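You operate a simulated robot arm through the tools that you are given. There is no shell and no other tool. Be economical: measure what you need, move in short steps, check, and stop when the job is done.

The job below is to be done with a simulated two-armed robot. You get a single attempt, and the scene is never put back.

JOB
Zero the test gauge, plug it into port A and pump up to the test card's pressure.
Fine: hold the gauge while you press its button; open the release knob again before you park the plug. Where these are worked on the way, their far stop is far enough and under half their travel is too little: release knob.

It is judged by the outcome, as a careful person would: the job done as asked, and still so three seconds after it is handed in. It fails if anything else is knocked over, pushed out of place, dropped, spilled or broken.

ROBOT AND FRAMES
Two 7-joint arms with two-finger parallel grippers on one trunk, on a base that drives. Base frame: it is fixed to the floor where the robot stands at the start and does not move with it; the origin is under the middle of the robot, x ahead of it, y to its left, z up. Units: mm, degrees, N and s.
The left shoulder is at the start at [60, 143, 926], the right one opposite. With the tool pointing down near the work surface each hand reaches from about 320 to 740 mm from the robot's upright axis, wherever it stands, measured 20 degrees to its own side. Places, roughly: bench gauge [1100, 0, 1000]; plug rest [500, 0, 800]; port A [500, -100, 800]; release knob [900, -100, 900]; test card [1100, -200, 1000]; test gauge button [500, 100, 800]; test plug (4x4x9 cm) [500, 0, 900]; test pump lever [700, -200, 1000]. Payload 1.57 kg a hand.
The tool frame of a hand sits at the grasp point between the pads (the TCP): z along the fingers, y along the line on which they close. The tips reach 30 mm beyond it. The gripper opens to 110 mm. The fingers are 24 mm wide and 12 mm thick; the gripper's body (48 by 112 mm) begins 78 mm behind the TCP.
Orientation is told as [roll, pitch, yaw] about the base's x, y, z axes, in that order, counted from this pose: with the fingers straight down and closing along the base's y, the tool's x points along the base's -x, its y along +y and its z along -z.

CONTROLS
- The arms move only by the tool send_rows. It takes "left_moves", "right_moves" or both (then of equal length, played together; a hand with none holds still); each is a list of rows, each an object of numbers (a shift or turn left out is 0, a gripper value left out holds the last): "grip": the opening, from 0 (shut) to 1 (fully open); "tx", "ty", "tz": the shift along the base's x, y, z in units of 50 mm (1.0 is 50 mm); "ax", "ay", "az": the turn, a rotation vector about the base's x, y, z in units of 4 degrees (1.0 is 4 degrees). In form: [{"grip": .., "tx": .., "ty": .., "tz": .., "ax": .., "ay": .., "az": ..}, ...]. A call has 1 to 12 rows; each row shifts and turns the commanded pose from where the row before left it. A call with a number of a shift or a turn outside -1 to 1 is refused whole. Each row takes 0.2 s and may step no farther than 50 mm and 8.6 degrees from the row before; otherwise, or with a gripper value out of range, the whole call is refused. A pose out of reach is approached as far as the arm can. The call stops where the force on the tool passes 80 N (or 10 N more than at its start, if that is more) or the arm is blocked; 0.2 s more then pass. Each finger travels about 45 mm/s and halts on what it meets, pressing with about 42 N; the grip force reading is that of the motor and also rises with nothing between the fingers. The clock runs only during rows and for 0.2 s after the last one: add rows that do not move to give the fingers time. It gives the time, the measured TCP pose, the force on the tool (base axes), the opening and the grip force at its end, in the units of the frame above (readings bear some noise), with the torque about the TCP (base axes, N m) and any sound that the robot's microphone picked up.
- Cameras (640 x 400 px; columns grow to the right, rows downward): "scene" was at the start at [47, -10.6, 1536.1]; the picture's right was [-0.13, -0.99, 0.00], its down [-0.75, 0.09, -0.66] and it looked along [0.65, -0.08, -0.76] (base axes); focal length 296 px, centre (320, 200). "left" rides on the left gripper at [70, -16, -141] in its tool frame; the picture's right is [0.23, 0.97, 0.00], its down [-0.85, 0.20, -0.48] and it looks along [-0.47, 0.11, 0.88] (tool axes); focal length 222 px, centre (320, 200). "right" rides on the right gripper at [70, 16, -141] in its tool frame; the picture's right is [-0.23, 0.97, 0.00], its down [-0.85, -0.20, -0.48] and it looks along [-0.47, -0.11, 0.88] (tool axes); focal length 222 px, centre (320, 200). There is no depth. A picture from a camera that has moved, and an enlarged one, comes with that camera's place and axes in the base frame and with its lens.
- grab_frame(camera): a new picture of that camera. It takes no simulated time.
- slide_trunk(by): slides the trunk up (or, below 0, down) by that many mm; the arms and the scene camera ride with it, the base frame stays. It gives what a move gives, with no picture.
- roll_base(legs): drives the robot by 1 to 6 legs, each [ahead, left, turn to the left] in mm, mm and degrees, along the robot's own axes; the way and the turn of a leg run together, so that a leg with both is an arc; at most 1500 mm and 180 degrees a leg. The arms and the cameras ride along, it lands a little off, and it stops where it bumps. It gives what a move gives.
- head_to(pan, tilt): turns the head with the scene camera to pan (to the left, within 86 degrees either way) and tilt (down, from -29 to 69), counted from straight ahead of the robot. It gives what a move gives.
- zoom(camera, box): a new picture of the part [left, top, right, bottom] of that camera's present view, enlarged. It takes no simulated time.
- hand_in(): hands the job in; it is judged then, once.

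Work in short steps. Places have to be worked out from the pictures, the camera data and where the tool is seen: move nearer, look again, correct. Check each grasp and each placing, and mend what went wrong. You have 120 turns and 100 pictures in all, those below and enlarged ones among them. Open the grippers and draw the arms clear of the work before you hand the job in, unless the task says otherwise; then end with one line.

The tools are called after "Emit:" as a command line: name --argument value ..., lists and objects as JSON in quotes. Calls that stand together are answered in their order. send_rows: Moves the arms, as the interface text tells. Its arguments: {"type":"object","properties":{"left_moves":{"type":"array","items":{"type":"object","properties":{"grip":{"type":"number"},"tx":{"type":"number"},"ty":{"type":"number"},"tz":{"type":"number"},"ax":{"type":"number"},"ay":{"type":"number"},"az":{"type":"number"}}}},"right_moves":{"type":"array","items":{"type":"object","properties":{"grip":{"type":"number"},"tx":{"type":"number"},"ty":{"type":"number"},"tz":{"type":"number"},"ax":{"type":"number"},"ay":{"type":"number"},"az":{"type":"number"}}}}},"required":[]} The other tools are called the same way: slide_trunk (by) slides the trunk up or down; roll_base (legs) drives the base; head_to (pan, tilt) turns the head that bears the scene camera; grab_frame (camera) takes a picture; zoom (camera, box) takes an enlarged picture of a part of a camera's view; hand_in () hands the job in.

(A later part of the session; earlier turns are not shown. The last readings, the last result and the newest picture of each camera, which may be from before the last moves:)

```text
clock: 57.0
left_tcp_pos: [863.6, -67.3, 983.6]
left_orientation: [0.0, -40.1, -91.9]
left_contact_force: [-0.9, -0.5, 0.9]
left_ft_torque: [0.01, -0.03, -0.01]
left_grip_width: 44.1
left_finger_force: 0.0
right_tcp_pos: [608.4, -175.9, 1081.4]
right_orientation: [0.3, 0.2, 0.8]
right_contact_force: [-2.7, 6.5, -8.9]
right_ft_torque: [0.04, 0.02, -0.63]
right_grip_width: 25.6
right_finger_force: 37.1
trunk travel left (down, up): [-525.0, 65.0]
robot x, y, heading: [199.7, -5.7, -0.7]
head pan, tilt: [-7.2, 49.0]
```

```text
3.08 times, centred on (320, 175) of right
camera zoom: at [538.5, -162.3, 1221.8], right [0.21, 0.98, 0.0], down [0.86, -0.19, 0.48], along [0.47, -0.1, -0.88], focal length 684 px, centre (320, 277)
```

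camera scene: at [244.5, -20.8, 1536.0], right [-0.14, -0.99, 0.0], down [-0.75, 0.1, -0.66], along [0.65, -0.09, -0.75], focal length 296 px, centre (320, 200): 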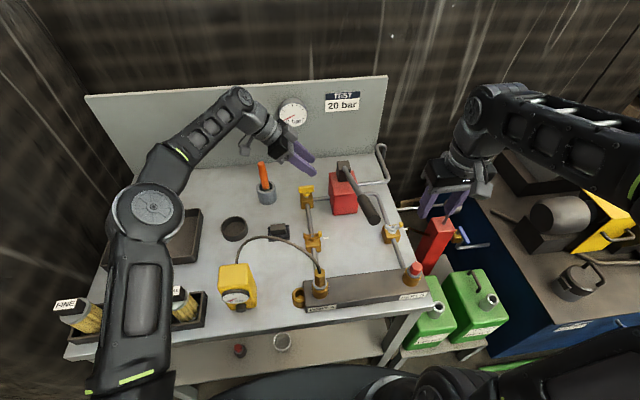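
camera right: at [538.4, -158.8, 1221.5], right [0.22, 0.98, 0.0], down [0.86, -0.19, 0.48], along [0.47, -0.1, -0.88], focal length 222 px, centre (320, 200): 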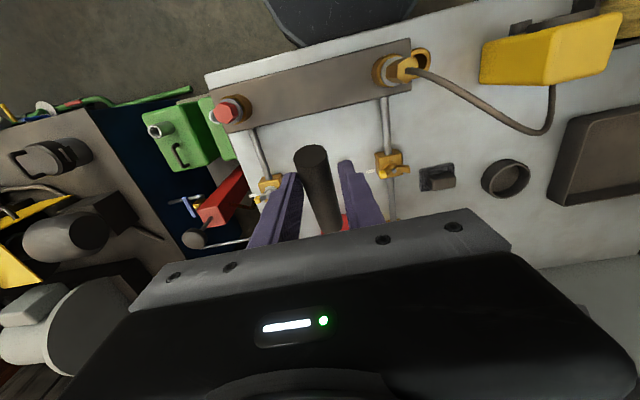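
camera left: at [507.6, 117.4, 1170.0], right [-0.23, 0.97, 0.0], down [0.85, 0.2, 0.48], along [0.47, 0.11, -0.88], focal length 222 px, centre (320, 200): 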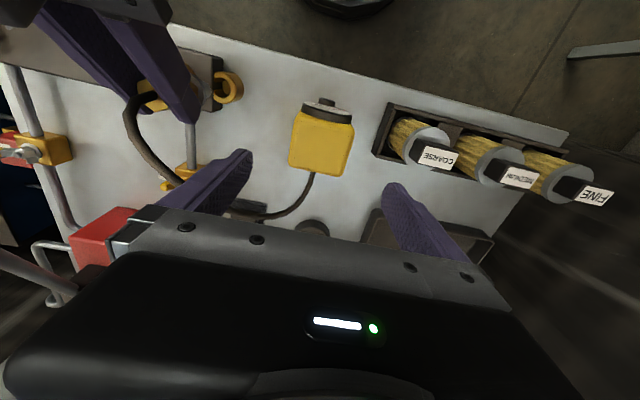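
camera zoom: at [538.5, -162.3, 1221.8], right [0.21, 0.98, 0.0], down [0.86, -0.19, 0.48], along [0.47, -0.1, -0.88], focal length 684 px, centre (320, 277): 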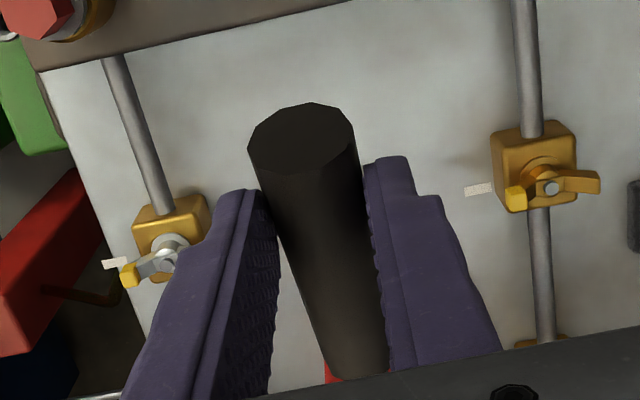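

Handle firmly gripped. I start the down-stroke with 12° along the lever's arc.

Emit:
send_rows --right_moves '[{"tx": -0.12, "tz": -0.3, "ay": -1}, {"tx": -0.1, "tz": -0.31, "ay": -1}, {"tx": -0.08, "tz": -0.31, "ay": -1}]'

Emit:
zoom --camera "scene" --box '[220, 80, 440, 320]'

```text
clock: 57.9
left_tcp_pos: [860.5, -66.6, 986.8]
left_orientation: [0.3, -40.2, -92.0]
left_contact_force: [-0.1, -0.5, -0.1]
left_ft_torque: [0.0, 0.02, 0.0]
left_grip_width: 44.1
left_finger_force: 0.2
right_tcp_pos: [587.8, -176.5, 1034.9]
right_orientation: [0.0, -11.7, 0.9]
right_contact_force: [-23.1, 14.3, 8.4]
right_ft_torque: [0.29, 1.25, -0.51]
right_grip_width: 25.8
right_finger_force: 37.0
trunk travel left (down, up): [-525.0, 65.0]
robot x, y, heading: [195.8, -8.6, -0.5]
head pan, tilt: [-7.2, 49.0]
```

```text
1.67 times, centred on (330, 200) of scene
camera zoom: at [240.6, -18.1, 1536.3], right [-0.14, -0.99, 0.0], down [-0.75, 0.1, -0.66], along [0.65, -0.09, -0.75], focal length 492 px, centre (303, 200)
```

zoom: 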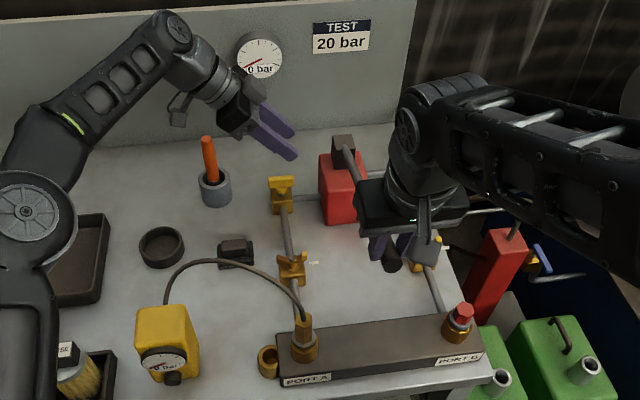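

The arc dips more toward the robot than assumed (pivot ≈ [830,957]). I correct and continue the down-stroke.

Emit:
send_rows --right_moves '[{"tx": -0.18, "tz": -0.34, "ay": -1}, {"tx": -0.08, "tz": -0.35, "ay": -1}, {"tx": -0.05, "tz": -0.35, "ay": -1}, {"tx": -0.02, "tz": -0.35, "ay": -1}]'

Emit:
zoom --camera "scene" --box '[220, 80, 440, 320]'

```text
clock: 58.9
left_tcp_pos: [860.7, -66.8, 986.4]
left_orientation: [0.1, -40.2, -92.2]
left_contact_force: [0.1, -0.2, 1.1]
left_ft_torque: [0.03, -0.02, -0.05]
left_grip_width: 44.1
left_finger_force: 0.1
right_tcp_pos: [591.9, -175.8, 975.2]
right_orientation: [-0.4, -27.9, 0.9]
right_contact_force: [-26.2, 31.1, 2.6]
right_ft_torque: [2.79, -0.07, 1.05]
right_grip_width: 26.3
right_finger_force: 37.1
right hand out of reach, approached as far as the arm can: row 4
trunk travel left (down, up): [-525.0, 65.0]
robot x, y, heading: [196.4, -6.6, -0.8]
head pan, tilt: [-7.2, 49.0]
```

```text
1.67 times, centred on (330, 200) of scene
camera zoom: at [239.8, -18.6, 1536.3], right [-0.14, -0.99, 0.0], down [-0.75, 0.1, -0.66], along [0.65, -0.09, -0.75], focal length 492 px, centre (303, 200)
```

zoom: 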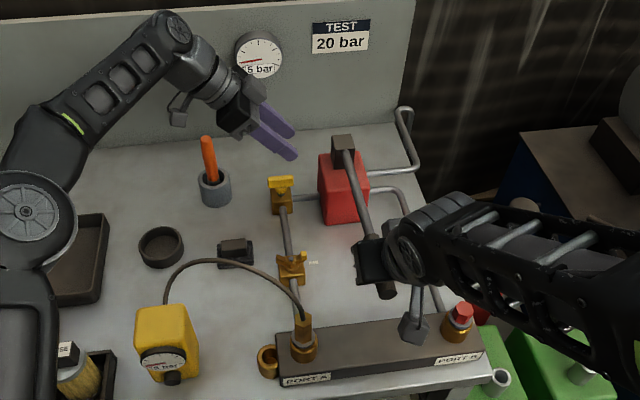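

Bench gauge reads ~5 bar. I check the test gauge and the bench gauge closely.

Emit:
zoom --camera "scene" --box '[260, 195, 320, 225]'

Emit:
zoom --camera "scene" --box '[260, 85, 360, 145]'

```text
10.67 times, centred on (290, 210) of scene
camera zoom: at [239.8, -18.6, 1536.3], right [-0.14, -0.99, 0.0], down [-0.75, 0.1, -0.66], along [0.65, -0.09, -0.75], focal length 3152 px, centre (640, 93)
```

zoom: 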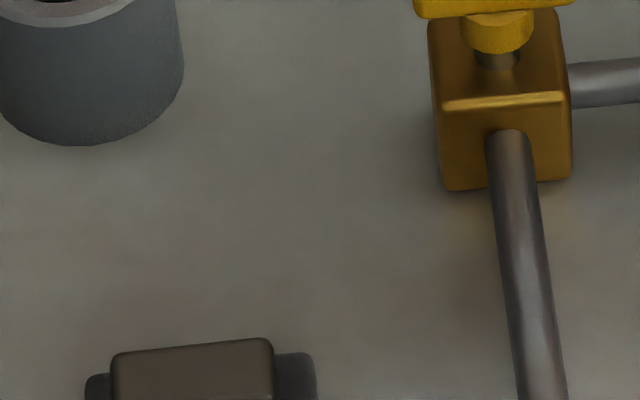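

```text
6.40 times, centred on (310, 115) of scene
camera zoom: at [239.8, -18.6, 1536.3], right [-0.14, -0.99, 0.0], down [-0.75, 0.1, -0.66], along [0.65, -0.09, -0.75], focal length 1891 px, centre (384, 744)
```

zoom: 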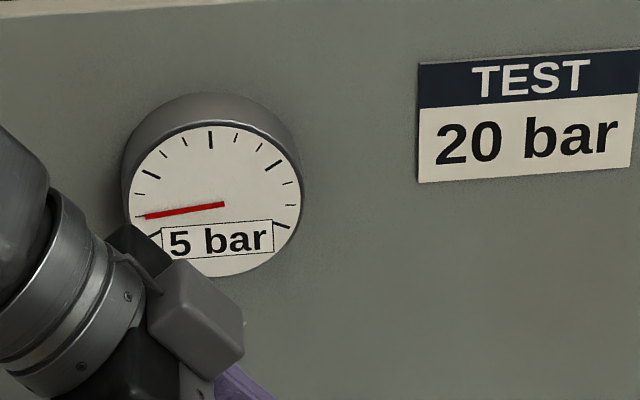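

Emit:
zoom --camera "scene" --box '[210, 275, 270, 315]'

```text
10.00 times, centred on (240, 295) of scene
camera zoom: at [239.8, -18.6, 1536.3], right [-0.14, -0.99, 0.0], down [-0.75, 0.1, -0.66], along [0.65, -0.09, -0.75], focal length 2955 px, centre (1120, -750)
```

zoom: 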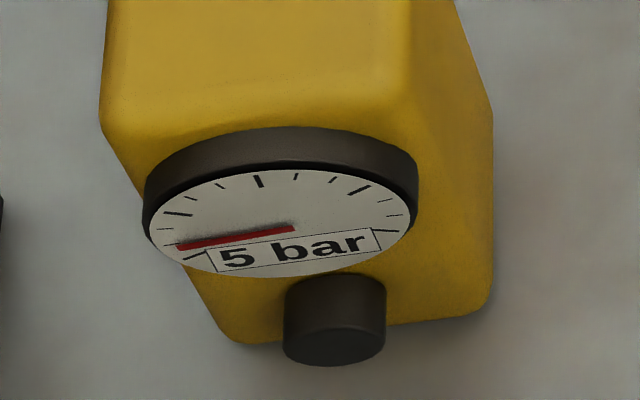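

The test gauge tracks at 5 bar, so the path is right. I raise the lever back along its arc for the next stroke.

Emit:
send_rows --right_moves '[{"tx": 0.03, "tz": 0.33, "ay": 1, "ty": -0.08}, {"tx": 0.06, "tz": 0.33, "ay": 1, "ty": -0.04}, {"tx": 0.08, "tz": 0.32, "ay": 1}, {"tx": 0.1, "tz": 0.32, "ay": 1}, {"tx": 0.13, "tz": 0.31, "ay": 1}, {"tx": 0.15, "tz": 0.3, "ay": 1}]'

```text
clock: 60.2
left_tcp_pos: [865.4, -64.6, 983.1]
left_orientation: [-0.1, -40.3, -92.0]
left_contact_force: [0.6, 0.5, -0.6]
left_ft_torque: [0.0, -0.02, 0.01]
left_grip_width: 44.3
left_finger_force: 0.0
right_tcp_pos: [623.4, -177.8, 1068.4]
right_orientation: [0.4, -3.6, 0.9]
right_contact_force: [3.8, 35.5, -16.9]
right_ft_torque: [0.34, -0.52, -0.79]
right_grip_width: 25.7
right_finger_force: 36.7
trunk travel left (down, up): [-525.0, 65.0]
robot x, y, heading: [199.1, -6.0, -0.8]
head pan, tilt: [-7.2, 49.0]
```

I re-centre sideways and do the second down-stroke with less hand tilt.

Emit:
send_rows --right_moves '[{"ty": 0.14}, {"tx": -0.14, "tz": -0.29, "ay": -0.6}, {"tx": -0.12, "tz": -0.3, "ay": -0.6}, {"tx": -0.1, "tz": -0.31, "ay": -0.6}, {"tx": -0.08, "tz": -0.32, "ay": -0.6}, {"tx": -0.06, "tz": -0.32, "ay": -0.6}, {"tx": -0.03, "tz": -0.33, "ay": -0.6}, {"tx": -0.01, "tz": -0.33, "ay": -0.4}]'

Emit:
zoom --camera "scene" --box '[260, 85, 400, 255]'

```text
clock: 62.0
left_tcp_pos: [862.9, -66.7, 983.2]
left_orientation: [0.1, -40.1, -92.1]
left_contact_force: [0.4, -0.2, 0.6]
left_ft_torque: [-0.02, -0.03, 0.02]
left_grip_width: 44.0
left_finger_force: 0.0
right_tcp_pos: [594.1, -177.1, 960.6]
right_orientation: [-0.1, -19.9, 0.7]
right_contact_force: [-2.0, -4.3, 12.1]
right_ft_torque: [-0.24, -0.75, -0.95]
right_grip_width: 25.6
right_finger_force: 36.8
trunk travel left (down, up): [-525.0, 65.0]
robot x, y, heading: [198.0, -9.7, -0.6]
head pan, tilt: [-7.2, 49.0]
```

```text
2.35 times, centred on (330, 170) of scene
camera zoom: at [243.5, -20.9, 1536.2], right [-0.14, -0.99, 0.0], down [-0.75, 0.1, -0.66], along [0.65, -0.09, -0.75], focal length 695 px, centre (296, 271)
```

zoom: 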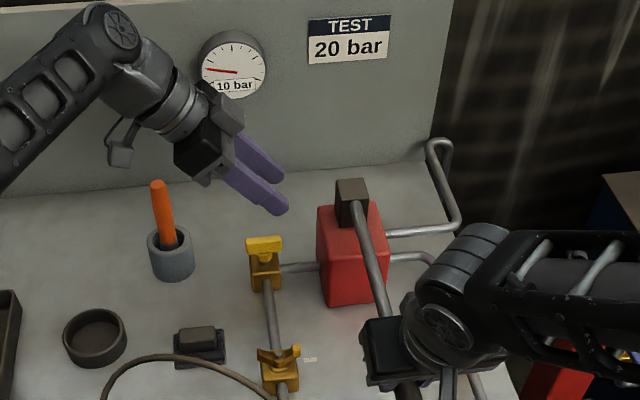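

10 bar: about 5 bar a stroke. I raise the lever and make the third stroke.

Emit:
send_rows --right_moves '[{"tx": 0.01, "tz": 0.33, "ay": 0.4}, {"tx": 0.03, "tz": 0.33, "ay": 0.6}, {"tx": 0.06, "tz": 0.32, "ay": 0.6}, {"tx": 0.08, "tz": 0.32, "ay": 0.6}, {"tx": 0.1, "tz": 0.31, "ay": 0.6}, {"tx": 0.12, "tz": 0.3, "ay": 0.6}, {"tx": 0.14, "tz": 0.29, "ay": 0.6}]'

Emit:
send_rows --right_moves '[{}, {"tx": -0.14, "tz": -0.29, "ay": -0.6}, {"tx": -0.12, "tz": -0.3, "ay": -0.6}, {"tx": -0.1, "tz": -0.31, "ay": -0.6}, {"tx": -0.08, "tz": -0.32, "ay": -0.6}, {"tx": -0.06, "tz": -0.32, "ay": -0.6}, {"tx": -0.03, "tz": -0.33, "ay": -0.6}, {"tx": -0.01, "tz": -0.33, "ay": -0.4}]'

Emit:
zoom --camera "scene" --box '[260, 85, 400, 255]'

```text
clock: 63.6
left_tcp_pos: [864.7, -69.4, 982.2]
left_orientation: [0.1, -40.0, -92.0]
left_contact_force: [-0.4, -0.3, 0.5]
left_ft_torque: [0.01, 0.02, 0.02]
left_grip_width: 43.9
left_finger_force: 0.0
right_tcp_pos: [621.3, -176.4, 1067.8]
right_orientation: [0.1, -3.5, 0.8]
right_contact_force: [-5.5, -7.2, -22.3]
right_ft_torque: [-0.53, -0.4, -0.83]
right_grip_width: 25.9
right_finger_force: 36.9
trunk travel left (down, up): [-525.0, 65.0]
robot x, y, heading: [201.0, -16.6, -0.7]
head pan, tilt: [-7.2, 49.0]
```

```text
clock: 65.5
left_tcp_pos: [863.9, -69.2, 984.2]
left_orientation: [-0.1, -40.0, -92.0]
left_contact_force: [0.4, 0.8, -0.7]
left_ft_torque: [0.01, 0.0, 0.0]
left_grip_width: 44.1
left_finger_force: 0.0
right_tcp_pos: [594.2, -177.5, 960.2]
right_orientation: [0.0, -19.9, 0.7]
right_contact_force: [-1.4, -11.7, 12.1]
right_ft_torque: [-0.27, -0.69, -0.88]
right_grip_width: 25.8
right_finger_force: 37.3
trunk travel left (down, up): [-525.0, 65.0]
robot x, y, heading: [196.2, -9.4, -0.5]
head pan, tilt: [-7.2, 49.0]
```

```text
2.35 times, centred on (330, 170) of scene
camera zoom: at [243.7, -22.0, 1536.1], right [-0.14, -0.99, 0.0], down [-0.75, 0.1, -0.66], along [0.65, -0.09, -0.75], focal length 695 px, centre (296, 271)
```

zoom: 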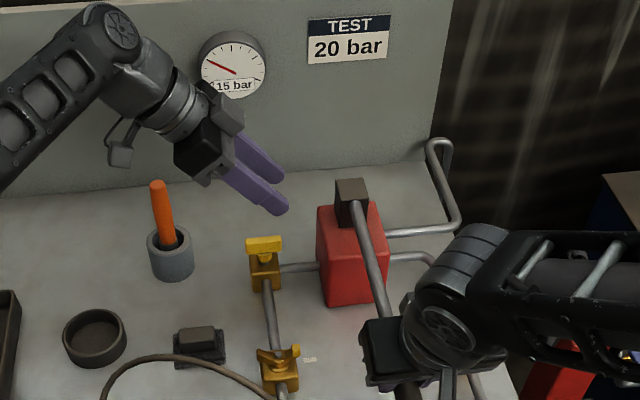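

15 bar. One more full stroke should give 20.

Emit:
send_rows --right_moves '[{"tx": 0.01, "tz": 0.33, "ay": 0.4}, {"tx": 0.03, "tz": 0.33, "ay": 0.6}, {"tx": 0.06, "tz": 0.32, "ay": 0.6}, {"tx": 0.08, "tz": 0.32, "ay": 0.6}, {"tx": 0.1, "tz": 0.31, "ay": 0.6}, {"tx": 0.12, "tz": 0.3, "ay": 0.6}, {"tx": 0.14, "tz": 0.29, "ay": 0.6}]'

Emit:
send_rows --right_moves '[{}, {"tx": -0.14, "tz": -0.29, "ay": -0.6}, {"tx": -0.12, "tz": -0.3, "ay": -0.6}, {"tx": -0.1, "tz": -0.31, "ay": -0.6}, {"tx": -0.08, "tz": -0.32, "ay": -0.6}, {"tx": -0.06, "tz": -0.32, "ay": -0.6}, {"tx": -0.03, "tz": -0.33, "ay": -0.6}, {"tx": -0.01, "tz": -0.33, "ay": -0.4}]'

Emit:
zoom --camera "scene" --box '[260, 85, 360, 145]'

Emit:
zoom --camera "scene" --box '[210, 275, 270, 315]'

```text
clock: 67.0
left_tcp_pos: [864.4, -67.9, 983.3]
left_orientation: [0.0, -39.9, -91.9]
left_contact_force: [0.4, -0.2, 0.0]
left_ft_torque: [0.02, 0.04, -0.01]
left_grip_width: 44.0
left_finger_force: 0.0
right_tcp_pos: [620.7, -176.6, 1066.1]
right_orientation: [0.2, -3.3, 0.8]
right_contact_force: [-8.6, -5.6, -29.2]
right_ft_torque: [-0.49, 0.24, -0.92]
right_grip_width: 25.9
right_finger_force: 37.3
trunk travel left (down, up): [-525.0, 65.0]
robot x, y, heading: [196.3, -7.6, -0.6]
head pan, tilt: [-7.2, 49.0]
```

```text
clock: 68.8
left_tcp_pos: [862.4, -67.5, 984.2]
left_orientation: [0.0, -39.9, -92.0]
left_contact_force: [0.2, -0.6, 0.2]
left_ft_torque: [0.0, 0.01, 0.01]
left_grip_width: 44.0
left_finger_force: 0.1
right_tcp_pos: [595.5, -176.9, 960.4]
right_orientation: [0.0, -19.9, 0.7]
right_contact_force: [-1.3, -11.5, 13.0]
right_ft_torque: [-0.31, -0.73, -1.01]
right_grip_width: 25.9
right_finger_force: 37.0
trunk travel left (down, up): [-525.0, 65.0]
robot x, y, heading: [196.8, -9.5, -0.6]
head pan, tilt: [-7.2, 49.0]
```

```text
6.40 times, centred on (310, 115) of scene
camera zoom: at [243.7, -21.8, 1536.1], right [-0.14, -0.99, 0.0], down [-0.75, 0.1, -0.66], along [0.65, -0.09, -0.75], focal length 1891 px, centre (384, 744)
```

zoom: 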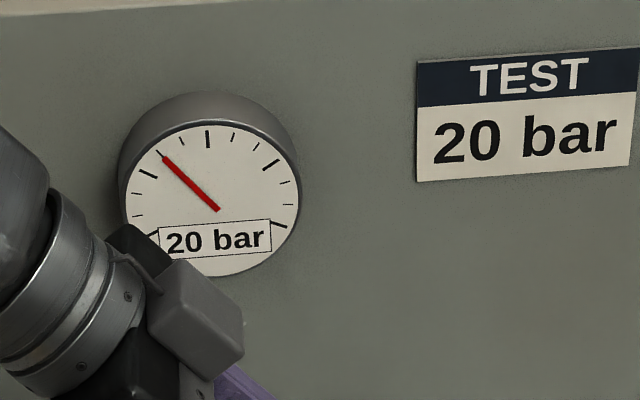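

```text
10.00 times, centred on (240, 295) of scene
camera zoom: at [243.7, -21.8, 1536.1], right [-0.14, -0.99, 0.0], down [-0.75, 0.1, -0.66], along [0.65, -0.09, -0.75], focal length 2955 px, centre (1120, -750)
```

zoom: 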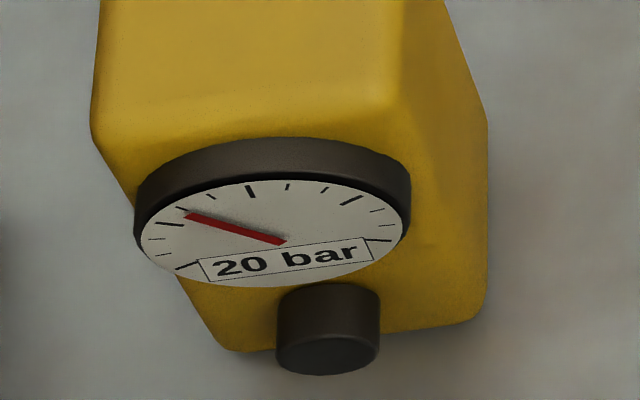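

Both gauges read 20 bar — the card's pressure. The job's notes foresee opening the release and parking the plug, so I first return the lever to its upper position and let go of it.

Emit:
send_rows --right_moves '[{"tx": 0.01, "tz": 0.33, "ay": 0.4}, {"tx": 0.03, "tz": 0.33, "ay": 0.6}, {"tx": 0.06, "tz": 0.32, "ay": 0.6}, {"tx": 0.08, "tz": 0.32, "ay": 0.6}, {"tx": 0.1, "tz": 0.31, "ay": 0.6}, {"tx": 0.12, "tz": 0.3, "ay": 0.6}, {"tx": 0.14, "tz": 0.29, "ay": 0.6}, {"grip": 0.35}, {"grip": 0.6}, {"grip": 0.7}]'

Emit:
send_rows --right_moves '[{"tz": 0.5}, {"tz": 0.5}, {"tz": 0.3}, {"ty": -0.8}, {"ty": -0.8}, {"ty": -0.8}]'

Emit:
grab_frame --camera "scene"

```text
clock: 71.0
left_tcp_pos: [863.4, -66.6, 983.2]
left_orientation: [0.0, -40.1, -92.0]
left_contact_force: [-0.2, 0.1, -0.1]
left_ft_torque: [0.03, 0.0, -0.02]
left_grip_width: 44.0
left_finger_force: 0.1
right_tcp_pos: [622.3, -176.1, 1070.5]
right_orientation: [0.1, -3.9, 0.9]
right_contact_force: [-0.4, -0.2, 0.0]
right_ft_torque: [-0.01, 0.02, -0.01]
right_grip_width: 77.1
right_finger_force: 0.1
trunk travel left (down, up): [-525.0, 65.0]
robot x, y, heading: [196.1, -6.7, -0.8]
head pan, tilt: [-7.2, 49.0]
```

```text
clock: 72.5
left_tcp_pos: [864.6, -72.6, 983.3]
left_orientation: [-0.1, -39.9, -92.0]
left_contact_force: [0.3, -1.2, 0.6]
left_ft_torque: [0.07, 0.01, -0.06]
left_grip_width: 44.2
left_finger_force: 0.0
right_tcp_pos: [624.5, -298.0, 1133.6]
right_orientation: [0.4, -3.8, 0.9]
right_contact_force: [0.0, -1.7, -0.9]
right_ft_torque: [0.15, 0.01, 0.0]
right_grip_width: 76.8
right_finger_force: 0.0
right hand out of reach, approached as far as the arm can: row 3, 4
trunk travel left (down, up): [-525.0, 65.0]
robot x, y, heading: [197.0, -11.5, -0.6]
head pan, tilt: [-7.2, 49.0]
```

```text
23 pictures are left
camera scene: at [246.9, -26.6, 1535.9], right [-0.14, -0.99, 0.0], down [-0.75, 0.1, -0.65], along [0.65, -0.09, -0.76], focal length 296 px, centre (320, 200)
```

scene: 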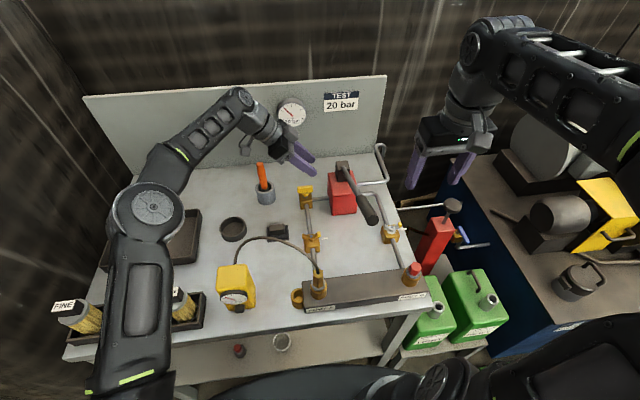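

All stable at 20 bar. I lower the left hand back onto the knob's tab.

Emit:
send_rows --left_moves '[{"tz": -0.8}, {"tz": -0.6}, {"tz": -0.3}]'

Emit:
zoom --camera "left" --box '[240, 80, 400, 220]'

```text
clock: 73.2
left_tcp_pos: [864.3, -68.1, 897.0]
left_orientation: [-0.1, -40.2, -91.9]
left_contact_force: [0.4, -0.6, 0.2]
left_ft_torque: [0.01, 0.01, 0.02]
left_grip_width: 44.2
left_finger_force: 0.0
right_tcp_pos: [624.0, -294.9, 1134.2]
right_orientation: [0.1, -3.9, 0.7]
right_contact_force: [0.3, 0.1, 0.6]
right_ft_torque: [0.0, 0.01, 0.05]
right_grip_width: 76.9
right_finger_force: 0.0
trunk travel left (down, up): [-525.0, 65.0]
robot x, y, heading: [200.0, -10.7, -0.3]
head pan, tilt: [-7.2, 49.0]
```

```text
2.86 times, centred on (320, 150) of left
camera zoom: at [852.5, 78.9, 960.3], right [0.98, 0.14, -0.15], down [0.19, -0.35, 0.92], along [0.08, -0.93, -0.37], focal length 635 px, centre (320, 343)
```

zoom: 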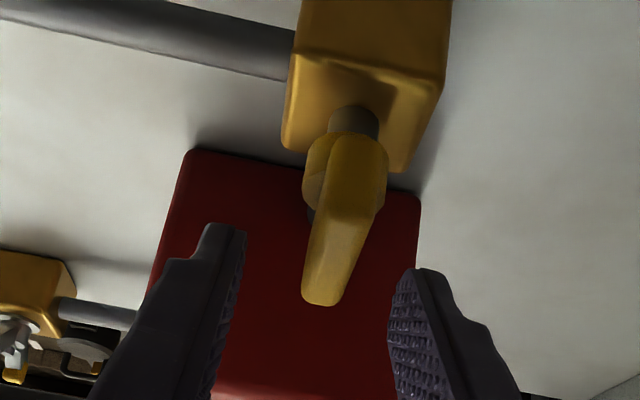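

Aligned. I grip the tab and begin turning counter-clockwise.

Emit:
send_rows --left_moves '[{"tz": -0.25}, {"grip": 0.15}, {"grip": 0.0}, {}, {}]'

Emit:
send_rows --left_moves '[{"az": 1, "tx": 0.009}, {"az": 1, "tx": 0.009, "ty": 0.001}, {"az": 1, "tx": 0.009, "ty": 0.002}, {"az": 1, "tx": 0.009, "ty": 0.002}, {"az": 1, "tx": 0.008, "ty": 0.003}, {"az": 1, "tx": 0.008, "ty": 0.004}, {"az": 1, "tx": 0.008, "ty": 0.004}, {"az": 1, "tx": 0.008, "ty": 0.005}, {"az": 1, "tx": 0.007, "ty": 0.005}, {"az": 1, "tx": 0.007, "ty": 0.006}, {"az": 1, "tx": 0.006, "ty": 0.006}]'

```text
clock: 74.5
left_tcp_pos: [864.5, -67.7, 887.6]
left_orientation: [0.1, -40.2, -91.9]
left_contact_force: [-0.9, -0.4, 0.3]
left_ft_torque: [-0.04, -0.37, 0.81]
left_grip_width: 12.4
left_finger_force: 29.0
right_tcp_pos: [622.6, -295.4, 1135.6]
right_orientation: [0.2, -3.9, 0.7]
right_contact_force: [0.4, 0.2, 0.0]
right_ft_torque: [0.03, -0.04, 0.0]
right_grip_width: 77.4
right_finger_force: 0.0
trunk travel left (down, up): [-525.0, 65.0]
robot x, y, heading: [199.8, -11.1, -0.7]
head pan, tilt: [-7.2, 49.0]
```

```text
clock: 76.8
left_tcp_pos: [868.5, -65.4, 887.3]
left_orientation: [0.0, -40.2, -47.8]
left_contact_force: [0.3, -0.5, -1.0]
left_ft_torque: [0.77, 0.52, -0.02]
left_grip_width: 12.1
left_finger_force: 29.4
right_tcp_pos: [623.1, -295.7, 1136.5]
right_orientation: [0.1, -3.9, 0.7]
right_contact_force: [0.1, -0.3, 0.1]
right_ft_torque: [-0.04, 0.0, 0.01]
right_grip_width: 76.9
right_finger_force: 0.1
trunk travel left (down, up): [-525.0, 65.0]
robot x, y, heading: [196.1, -11.4, -0.5]
head pan, tilt: [-7.2, 49.0]
```

It follows smoothly with little force. I turn the remaining ~48°.

Emit:
send_rows --left_moves '[{"az": 1, "tx": 0.006, "ty": 0.007}, {"az": 1, "tx": 0.006, "ty": 0.007}, {"az": 1, "tx": 0.005, "ty": 0.007}, {"az": 1, "tx": 0.005, "ty": 0.008}, {"az": 1, "tx": 0.004, "ty": 0.008}, {"az": 1, "tx": 0.004, "ty": 0.008}, {"az": 1, "tx": 0.003, "ty": 0.009}, {"az": 1, "tx": 0.002, "ty": 0.009}, {"az": 1, "tx": 0.002, "ty": 0.009}, {"az": 1, "tx": 0.001, "ty": 0.009}, {"az": 1, "ty": 0.009}, {"az": 1, "ty": 0.009}]'

Emit:
zoom --camera "scene" --box '[260, 85, 360, 215]'

```text
clock: 79.5
left_tcp_pos: [871.2, -61.9, 886.9]
left_orientation: [-0.1, -40.2, 0.1]
left_contact_force: [6.6, -3.9, 4.7]
left_ft_torque: [0.17, 0.07, -0.09]
left_grip_width: 11.8
left_finger_force: 29.5
right_tcp_pos: [622.7, -295.8, 1134.8]
right_orientation: [0.2, -3.8, 0.6]
right_contact_force: [0.0, 0.7, -0.7]
right_ft_torque: [-0.02, -0.01, 0.01]
right_grip_width: 77.1
right_finger_force: 0.0
trunk travel left (down, up): [-525.0, 65.0]
robot x, y, heading: [203.6, -9.4, -0.4]
head pan, tilt: [-7.2, 49.0]
```

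```text
3.08 times, centred on (310, 150) of scene
camera zoom: at [245.1, -21.3, 1536.1], right [-0.14, -0.99, 0.0], down [-0.75, 0.1, -0.66], along [0.65, -0.09, -0.76], focal length 909 px, centre (351, 354)
```

zoom: 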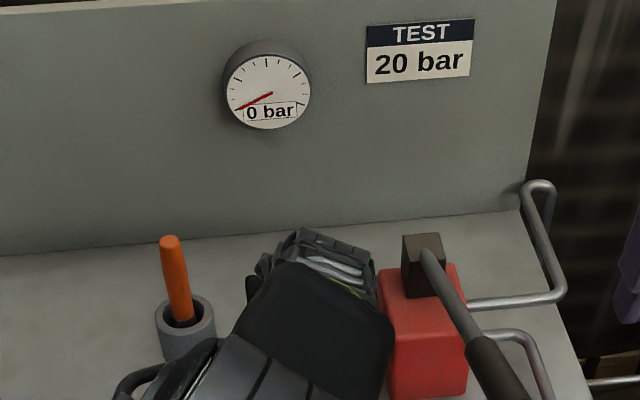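

Pressure is released (0 bar) and the knob is back open. I let go and withdraw the left hand along its approach, up and left.

Emit:
send_rows --left_moves '[{"grip": 0.2}, {"grip": 0.4}, {"grip": 0.4}, {"tx": -0.5, "tz": 0.6}, {"tx": -0.6, "tz": 0.7}, {"tx": -0.6, "tz": 0.6}, {"tx": -0.6, "tz": 0.6}, {"ty": 0.8, "tz": 0.3, "ay": 1}, {"ty": 0.8, "ay": 1}, {"ty": 0.8, "ay": 1}, {"ay": 1}]'

Emit:
roll_base --legs '[[-200, 0, 0], [0, 100, 0]]'

Emit:
grab_frame --camera "scene"

```text
clock: 81.8
left_tcp_pos: [754.4, 56.7, 1027.2]
left_orientation: [0.0, -24.0, -0.1]
left_contact_force: [0.2, 0.5, -0.5]
left_ft_torque: [-0.02, 0.01, 0.01]
left_grip_width: 44.0
left_finger_force: 0.0
right_tcp_pos: [623.9, -296.7, 1135.5]
right_orientation: [0.1, -3.9, 0.6]
right_contact_force: [-0.4, -0.1, 0.8]
right_ft_torque: [0.04, -0.01, -0.01]
right_grip_width: 77.1
right_finger_force: 0.0
trunk travel left (down, up): [-525.0, 65.0]
robot x, y, heading: [197.3, -8.5, -0.3]
head pan, tilt: [-7.2, 49.0]
```

```text
clock: 84.2
left_tcp_pos: [556.6, 162.0, 1027.5]
left_orientation: [-0.2, -24.1, 0.0]
left_contact_force: [0.5, 1.9, -0.2]
left_ft_torque: [-0.02, -0.02, 0.02]
left_grip_width: 44.1
left_finger_force: 0.2
right_tcp_pos: [425.5, -192.0, 1135.9]
right_orientation: [0.1, -4.0, 0.7]
right_contact_force: [-0.9, 0.5, 0.5]
right_ft_torque: [-0.01, 0.0, 0.01]
right_grip_width: 77.0
right_finger_force: 0.0
trunk travel left (down, up): [-525.0, 65.0]
robot x, y, heading: [0.4, 92.8, -0.6]
head pan, tilt: [-7.2, 49.0]
```

```text
20 pictures are left
camera scene: at [47.6, 83.7, 1536.1], right [-0.14, -0.99, 0.0], down [-0.75, 0.1, -0.66], along [0.65, -0.09, -0.75], focal length 296 px, centre (320, 200)
```

scene: 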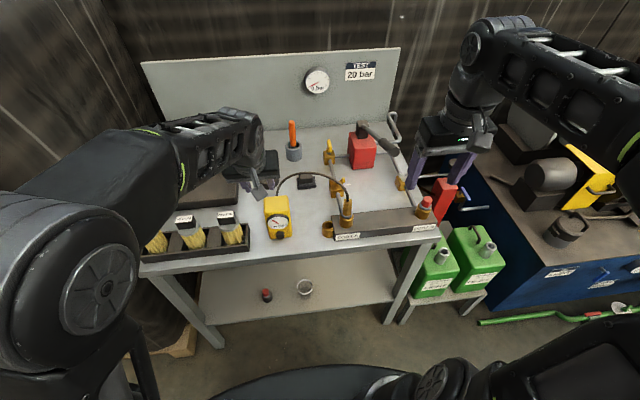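

Hands are free. I bring the right hand, tilted forward again and half open, in front of the plug in port A.

Emit:
send_rows --right_moves '[{"ay": -1, "grip": 0.45, "tx": 0.2, "tz": -0.3}, {"ay": -1, "tx": 0.2, "tz": -0.3}, {"ay": -1, "tx": 0.2, "ty": 0.2, "tz": -0.3}, {"ay": -1, "tx": 0.2, "ty": 0.3, "tz": -0.3}, {"ay": -1, "tx": 0.2, "ty": 0.3, "tz": -0.3}, {"ay": -1, "ty": 0.3, "tz": -0.3}, {"ay": -1, "ty": 0.3, "tz": -0.3}, {"ay": -1, "ty": 0.3, "tz": -0.3}, {"ay": -1, "ty": 0.4, "tz": -0.4}, {"ay": -1, "ty": 0.56, "tz": -0.4}]'

Emit:
zoom --camera "right" --box '[220, 50, 420, 250]'

```text
clock: 86.4
left_tcp_pos: [558.0, 161.2, 1025.9]
left_orientation: [0.0, -24.0, 0.0]
left_contact_force: [0.5, 0.4, -0.5]
left_ft_torque: [-0.01, 0.02, 0.03]
left_grip_width: 44.1
left_finger_force: 0.0
right_tcp_pos: [476.1, -59.2, 976.2]
right_orientation: [-0.5, -43.8, 1.1]
right_contact_force: [1.0, 0.7, 1.0]
right_ft_torque: [0.01, 0.03, 0.0]
right_grip_width: 49.6
right_finger_force: 0.1
trunk travel left (down, up): [-525.0, 65.0]
robot x, y, heading: [3.1, 97.4, -0.4]
head pan, tilt: [-7.2, 49.0]
```

```text
2.00 times, centred on (320, 150) of right
camera zoom: at [327.4, -44.7, 1028.6], right [0.15, 0.98, 0.15], down [0.29, -0.19, 0.94], along [0.95, -0.1, -0.31], focal length 444 px, centre (320, 300)
```

zoom: 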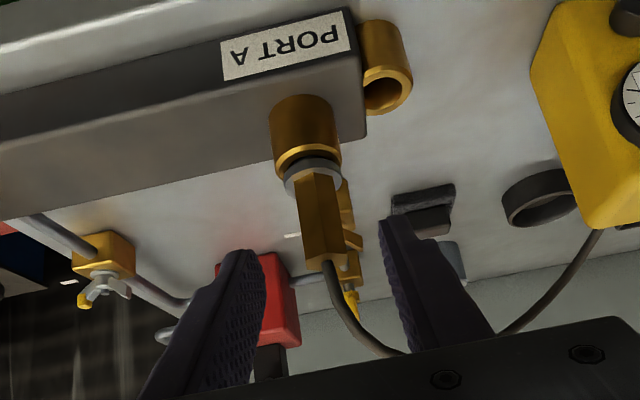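

Plug hex is at z≈891–940, y≈-61. I lower to z≈928, advance and grip.

Emit:
send_rows --right_moves '[{"tz": -0.5, "ty": -0.03}, {"tz": -0.46}, {"tx": 0.5}, {"tx": 0.4}, {"tx": 0.4}, {"grip": 0.2}, {"grip": 0.1}, {"grip": 0.1}, {"grip": 0.1}]'

Emit:
zoom --camera "right" --box '[220, 50, 420, 250]'

```text
clock: 88.4
left_tcp_pos: [557.0, 161.0, 1027.1]
left_orientation: [0.0, -24.1, 0.0]
left_contact_force: [0.0, 0.1, 0.1]
left_ft_torque: [0.0, 0.02, 0.0]
left_grip_width: 44.0
left_finger_force: 0.0
right_tcp_pos: [540.4, -62.2, 927.0]
right_orientation: [-0.5, -43.8, 1.0]
right_contact_force: [0.6, -0.6, 1.1]
right_ft_torque: [0.03, -0.04, 0.0]
right_grip_width: 25.0
right_finger_force: 35.8
trunk travel left (down, up): [-525.0, 65.0]
robot x, y, heading: [3.6, 90.7, -0.6]
head pan, tilt: [-7.2, 49.0]
```

```text
2.00 times, centred on (320, 150) of right
camera zoom: at [392.6, -47.0, 980.1], right [0.15, 0.98, 0.15], down [0.29, -0.19, 0.94], along [0.95, -0.1, -0.31], focal length 444 px, centre (320, 300)
```

zoom: 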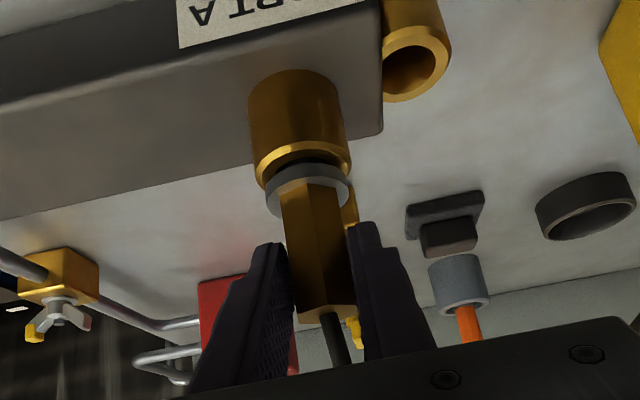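

Gripped. I pull it straight up 65 mm.

Emit:
send_rows --right_moves '[{"tz": 0.1}, {"tz": 0.15}, {"tz": 0.25}, {"tz": 0.4}, {"tz": 0.4}]'

Emit:
zoom --camera "right" --box '[220, 0, 420, 200]'

```text
clock: 89.6
left_tcp_pos: [557.1, 161.6, 1027.6]
left_orientation: [0.0, -24.1, 0.0]
left_contact_force: [0.1, -0.2, -1.0]
left_ft_torque: [-0.02, 0.04, 0.02]
left_grip_width: 44.1
left_finger_force: 0.1
right_tcp_pos: [541.7, -62.0, 993.8]
right_orientation: [-0.6, -43.9, 1.0]
right_contact_force: [-0.7, 0.7, -0.6]
right_ft_torque: [0.01, 0.05, -0.03]
right_grip_width: 25.0
right_finger_force: 36.7
trunk travel left (down, up): [-525.0, 65.0]
robot x, y, heading: [-0.8, 92.6, -0.4]
head pan, tilt: [-7.2, 49.0]
```

```text
2.00 times, centred on (320, 100) of right
camera zoom: at [393.0, -46.6, 1046.3], right [0.15, 0.98, 0.15], down [0.29, -0.19, 0.94], along [0.95, -0.1, -0.31], focal length 444 px, centre (320, 400)
```

zoom: 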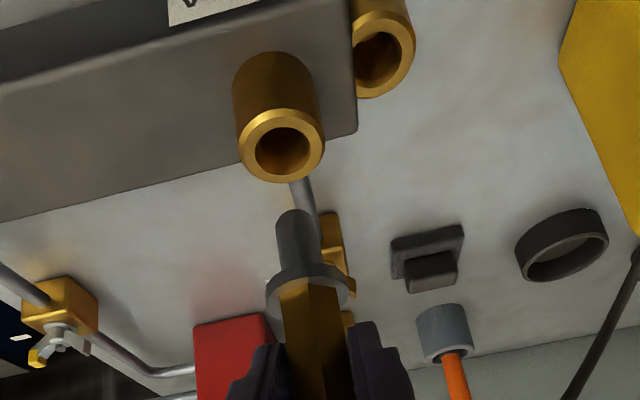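

The plug is out and clean. I move over the rest ([+1.5,+51]) and lower to just above its mouth.

Emit:
send_rows --right_moves '[{"ty": 0.34}, {"ty": 0.34}, {"ty": 0.34, "tx": 0.03}, {"tz": -0.5}, {"tz": -0.5}, {"tz": -0.2}]'

Emit:
zoom --camera "right" --box '[260, 50, 400, 190]'

Emit:
zoom --camera "scene" --box '[300, 190, 370, 250]'

Emit:
grab_frame --camera "left"

```text
clock: 91.0
left_tcp_pos: [558.1, 160.6, 1026.1]
left_orientation: [0.0, -24.1, 0.1]
left_contact_force: [-0.2, -0.2, -0.3]
left_ft_torque: [0.03, 0.01, 0.0]
left_grip_width: 44.3
left_finger_force: 0.0
right_tcp_pos: [541.2, -9.2, 933.2]
right_orientation: [-0.5, -43.8, 1.0]
right_contact_force: [-0.5, 0.5, -1.7]
right_ft_torque: [-0.02, 0.0, 0.02]
right_grip_width: 24.9
right_finger_force: 36.5
trunk travel left (down, up): [-525.0, 65.0]
robot x, y, heading: [-0.7, 91.7, -0.6]
head pan, tilt: [-7.2, 49.0]
```

```text
2.86 times, centred on (330, 120) of right
camera zoom: at [393.9, 4.3, 985.9], right [0.15, 0.98, 0.15], down [0.29, -0.19, 0.94], along [0.95, -0.1, -0.31], focal length 635 px, centre (291, 429)
```

zoom: 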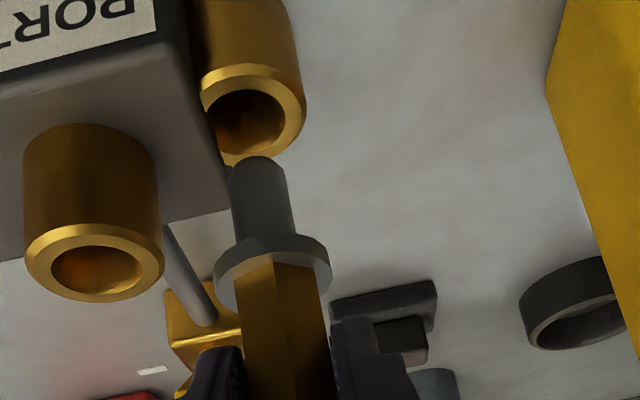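

```text
6.67 times, centred on (335, 220) of scene
camera zoom: at [47.7, 81.8, 1536.1], right [-0.14, -0.99, 0.0], down [-0.75, 0.1, -0.66], along [0.65, -0.09, -0.76], focal length 1970 px, centre (220, 67)
```

zoom: 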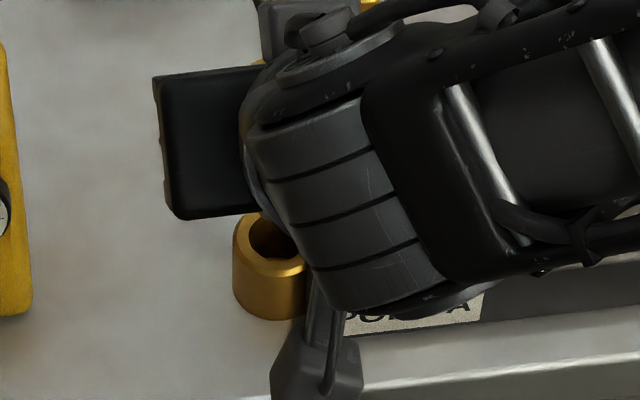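

```text
14 pictures are left
camera left: at [435.8, 146.6, 1126.8], right [-0.21, 0.97, -0.09], down [0.59, 0.2, 0.79], along [0.78, 0.11, -0.61], focal length 222 px, centre (320, 200)
```

left: 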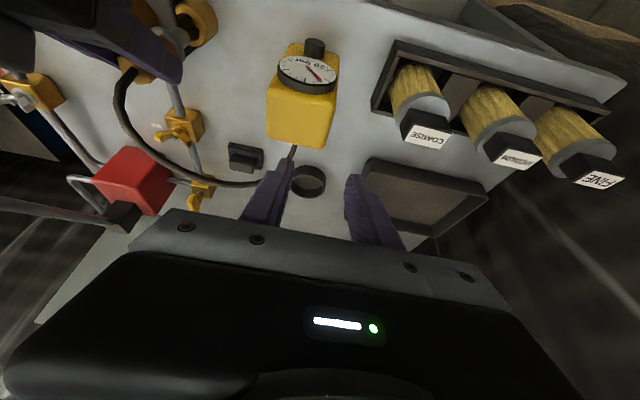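

Lateral view suggests ~1.5 mm to +y; I check fore-aft from the left camera.

Emit:
zoom --camera "left" --box '[110, 0, 230, 75]'

```text
5.33 times, centred on (170, 38) of left
camera zoom: at [435.8, 146.6, 1126.8], right [-0.21, 0.97, -0.09], down [0.59, 0.2, 0.79], along [0.78, 0.11, -0.61], focal length 1185 px, centre (1120, 1067)
```

zoom: 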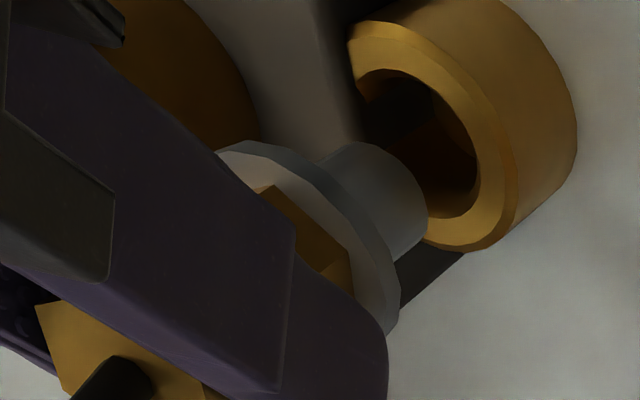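

Combined estimate: rest mouth is ~3 mm nearer and ~1.5 mm to +y. I correct and lower gently into the mouth.

Emit:
send_rows --right_moves '[{"tx": -0.06, "ty": 0.03}, {"tz": -0.2}, {"tz": -0.16}, {"tz": -0.1}]'

Emit:
zoom --camera "left" --box '[110, 0, 230, 75]'

Emit:
zoom --camera "right" --box '[260, 30, 400, 170]'

```text
clock: 92.0
left_tcp_pos: [557.9, 160.3, 1026.7]
left_orientation: [0.0, -24.1, 0.1]
left_contact_force: [0.3, 0.2, -0.9]
left_ft_torque: [0.02, 0.01, 0.0]
left_grip_width: 44.0
left_finger_force: 0.2
right_tcp_pos: [538.4, -8.1, 909.1]
right_orientation: [-0.5, -43.9, 1.0]
right_contact_force: [-1.0, 0.3, -1.7]
right_ft_torque: [0.0, 0.03, 0.02]
right_grip_width: 25.2
right_finger_force: 36.6
trunk travel left (down, up): [-525.0, 65.0]
robot x, y, heading: [-0.7, 92.0, -0.4]
head pan, tilt: [-7.2, 49.0]
```

```text
5.33 times, centred on (170, 38) of left
camera zoom: at [435.9, 146.7, 1126.8], right [-0.21, 0.97, -0.09], down [0.59, 0.2, 0.79], along [0.78, 0.11, -0.61], focal length 1185 px, centre (1120, 1067)
```

zoom: 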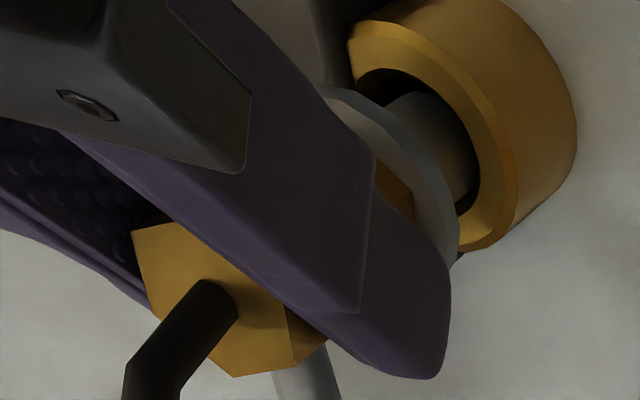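

```text
2.86 times, centred on (330, 100) of right
camera zoom: at [390.9, 5.8, 962.3], right [0.15, 0.98, 0.15], down [0.29, -0.19, 0.94], along [0.95, -0.1, -0.31], focal length 635 px, centre (291, 486)
```

zoom: 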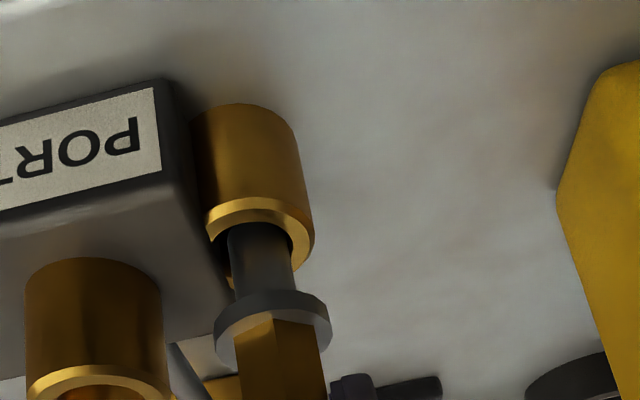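

The stem is inside the rest's mouth. I lower the remaining ~25 mm in small steps.

Emit:
send_rows --right_moves '[{"tz": -0.1}, {"tz": -0.1}, {"tz": -0.1}, {"tz": -0.08}, {"tz": -0.06}, {"tz": -0.06}]'

Emit:
zoom --camera "right" --box '[260, 30, 400, 170]'

```text
clock: 93.4
left_tcp_pos: [555.4, 160.3, 1027.4]
left_orientation: [0.0, -24.1, 0.0]
left_contact_force: [0.3, 0.8, -0.1]
left_ft_torque: [0.01, 0.02, -0.01]
left_grip_width: 44.0
left_finger_force: 0.1
right_tcp_pos: [538.0, -9.1, 887.1]
right_orientation: [-0.6, -44.2, 1.0]
right_contact_force: [-3.5, -1.3, 12.6]
right_ft_torque: [0.01, 0.19, 0.02]
right_grip_width: 25.2
right_finger_force: 36.5
trunk travel left (down, up): [-525.0, 65.0]
robot x, y, heading: [-0.2, 92.9, -0.6]
head pan, tilt: [-7.2, 49.0]
```

```text
2.86 times, centred on (330, 100) of right
camera zoom: at [390.7, 5.7, 939.4], right [0.15, 0.98, 0.15], down [0.28, -0.19, 0.94], along [0.95, -0.1, -0.3], focal length 635 px, centre (291, 486)
```

zoom: 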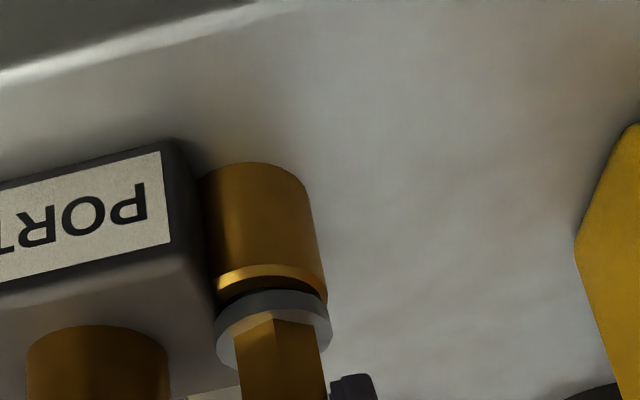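

Seated as it was originally. I release slightly (33 mm, keeping clear of port A) and back straight out.

Emit:
send_rows --right_moves '[{"tz": -0.03}, {"grip": 0.28}, {"grip": 0.31}, {}, {"tx": -0.4, "tz": 0.1}, {"tx": -0.6, "tz": 0.1}, {"tz": 0.8, "tx": -0.1}, {"tz": 0.8}, {"tz": 0.8, "ay": 1}, {"tz": 0.5, "ay": 1, "ty": -0.5}, {"ay": 1, "ty": -0.8}, {"ay": 1, "ty": -0.8}]'

Emit:
grab_frame --camera "scene"

Emit:
zoom --camera "scene" --box '[250, 180, 370, 250]'

```text
clock: 96.0
left_tcp_pos: [556.3, 160.0, 1027.0]
left_orientation: [0.0, -24.2, 0.0]
left_contact_force: [-0.6, 0.7, -0.8]
left_ft_torque: [0.01, 0.02, 0.0]
left_grip_width: 44.0
left_finger_force: 0.1
right_tcp_pos: [483.8, -116.4, 1037.7]
right_orientation: [-0.2, -27.9, 0.7]
right_contact_force: [0.2, -0.4, -0.3]
right_ft_torque: [0.02, -0.01, 0.02]
right_grip_width: 34.2
right_finger_force: 0.0
trunk travel left (down, up): [-525.0, 65.0]
robot x, y, heading: [0.2, 94.5, -0.5]
head pan, tilt: [-7.2, 49.0]
```

```text
9 pictures are left
camera scene: at [47.6, 81.3, 1536.0], right [-0.14, -0.99, 0.0], down [-0.75, 0.1, -0.66], along [0.65, -0.09, -0.76], focal length 296 px, centre (320, 200)
```

scene: 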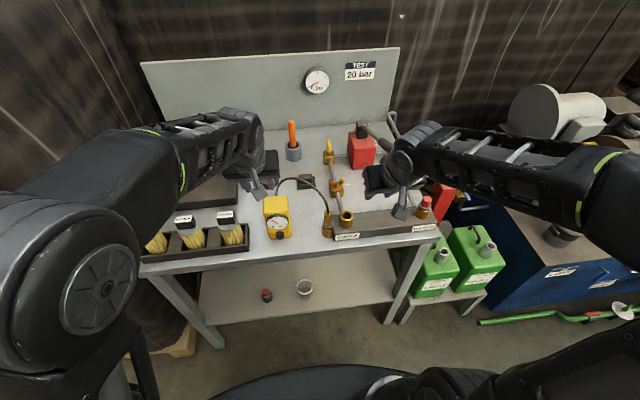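

```text
5.33 times, centred on (310, 215) of scene
camera zoom: at [47.6, 81.3, 1536.0], right [-0.14, -0.99, 0.0], down [-0.75, 0.1, -0.66], along [0.65, -0.09, -0.76], focal length 1576 px, centre (373, 120)
```

zoom: 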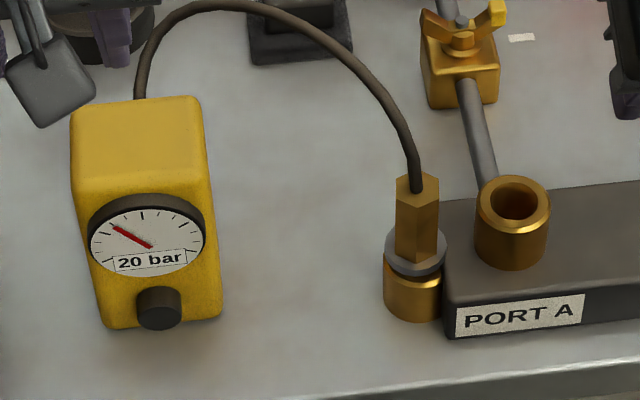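

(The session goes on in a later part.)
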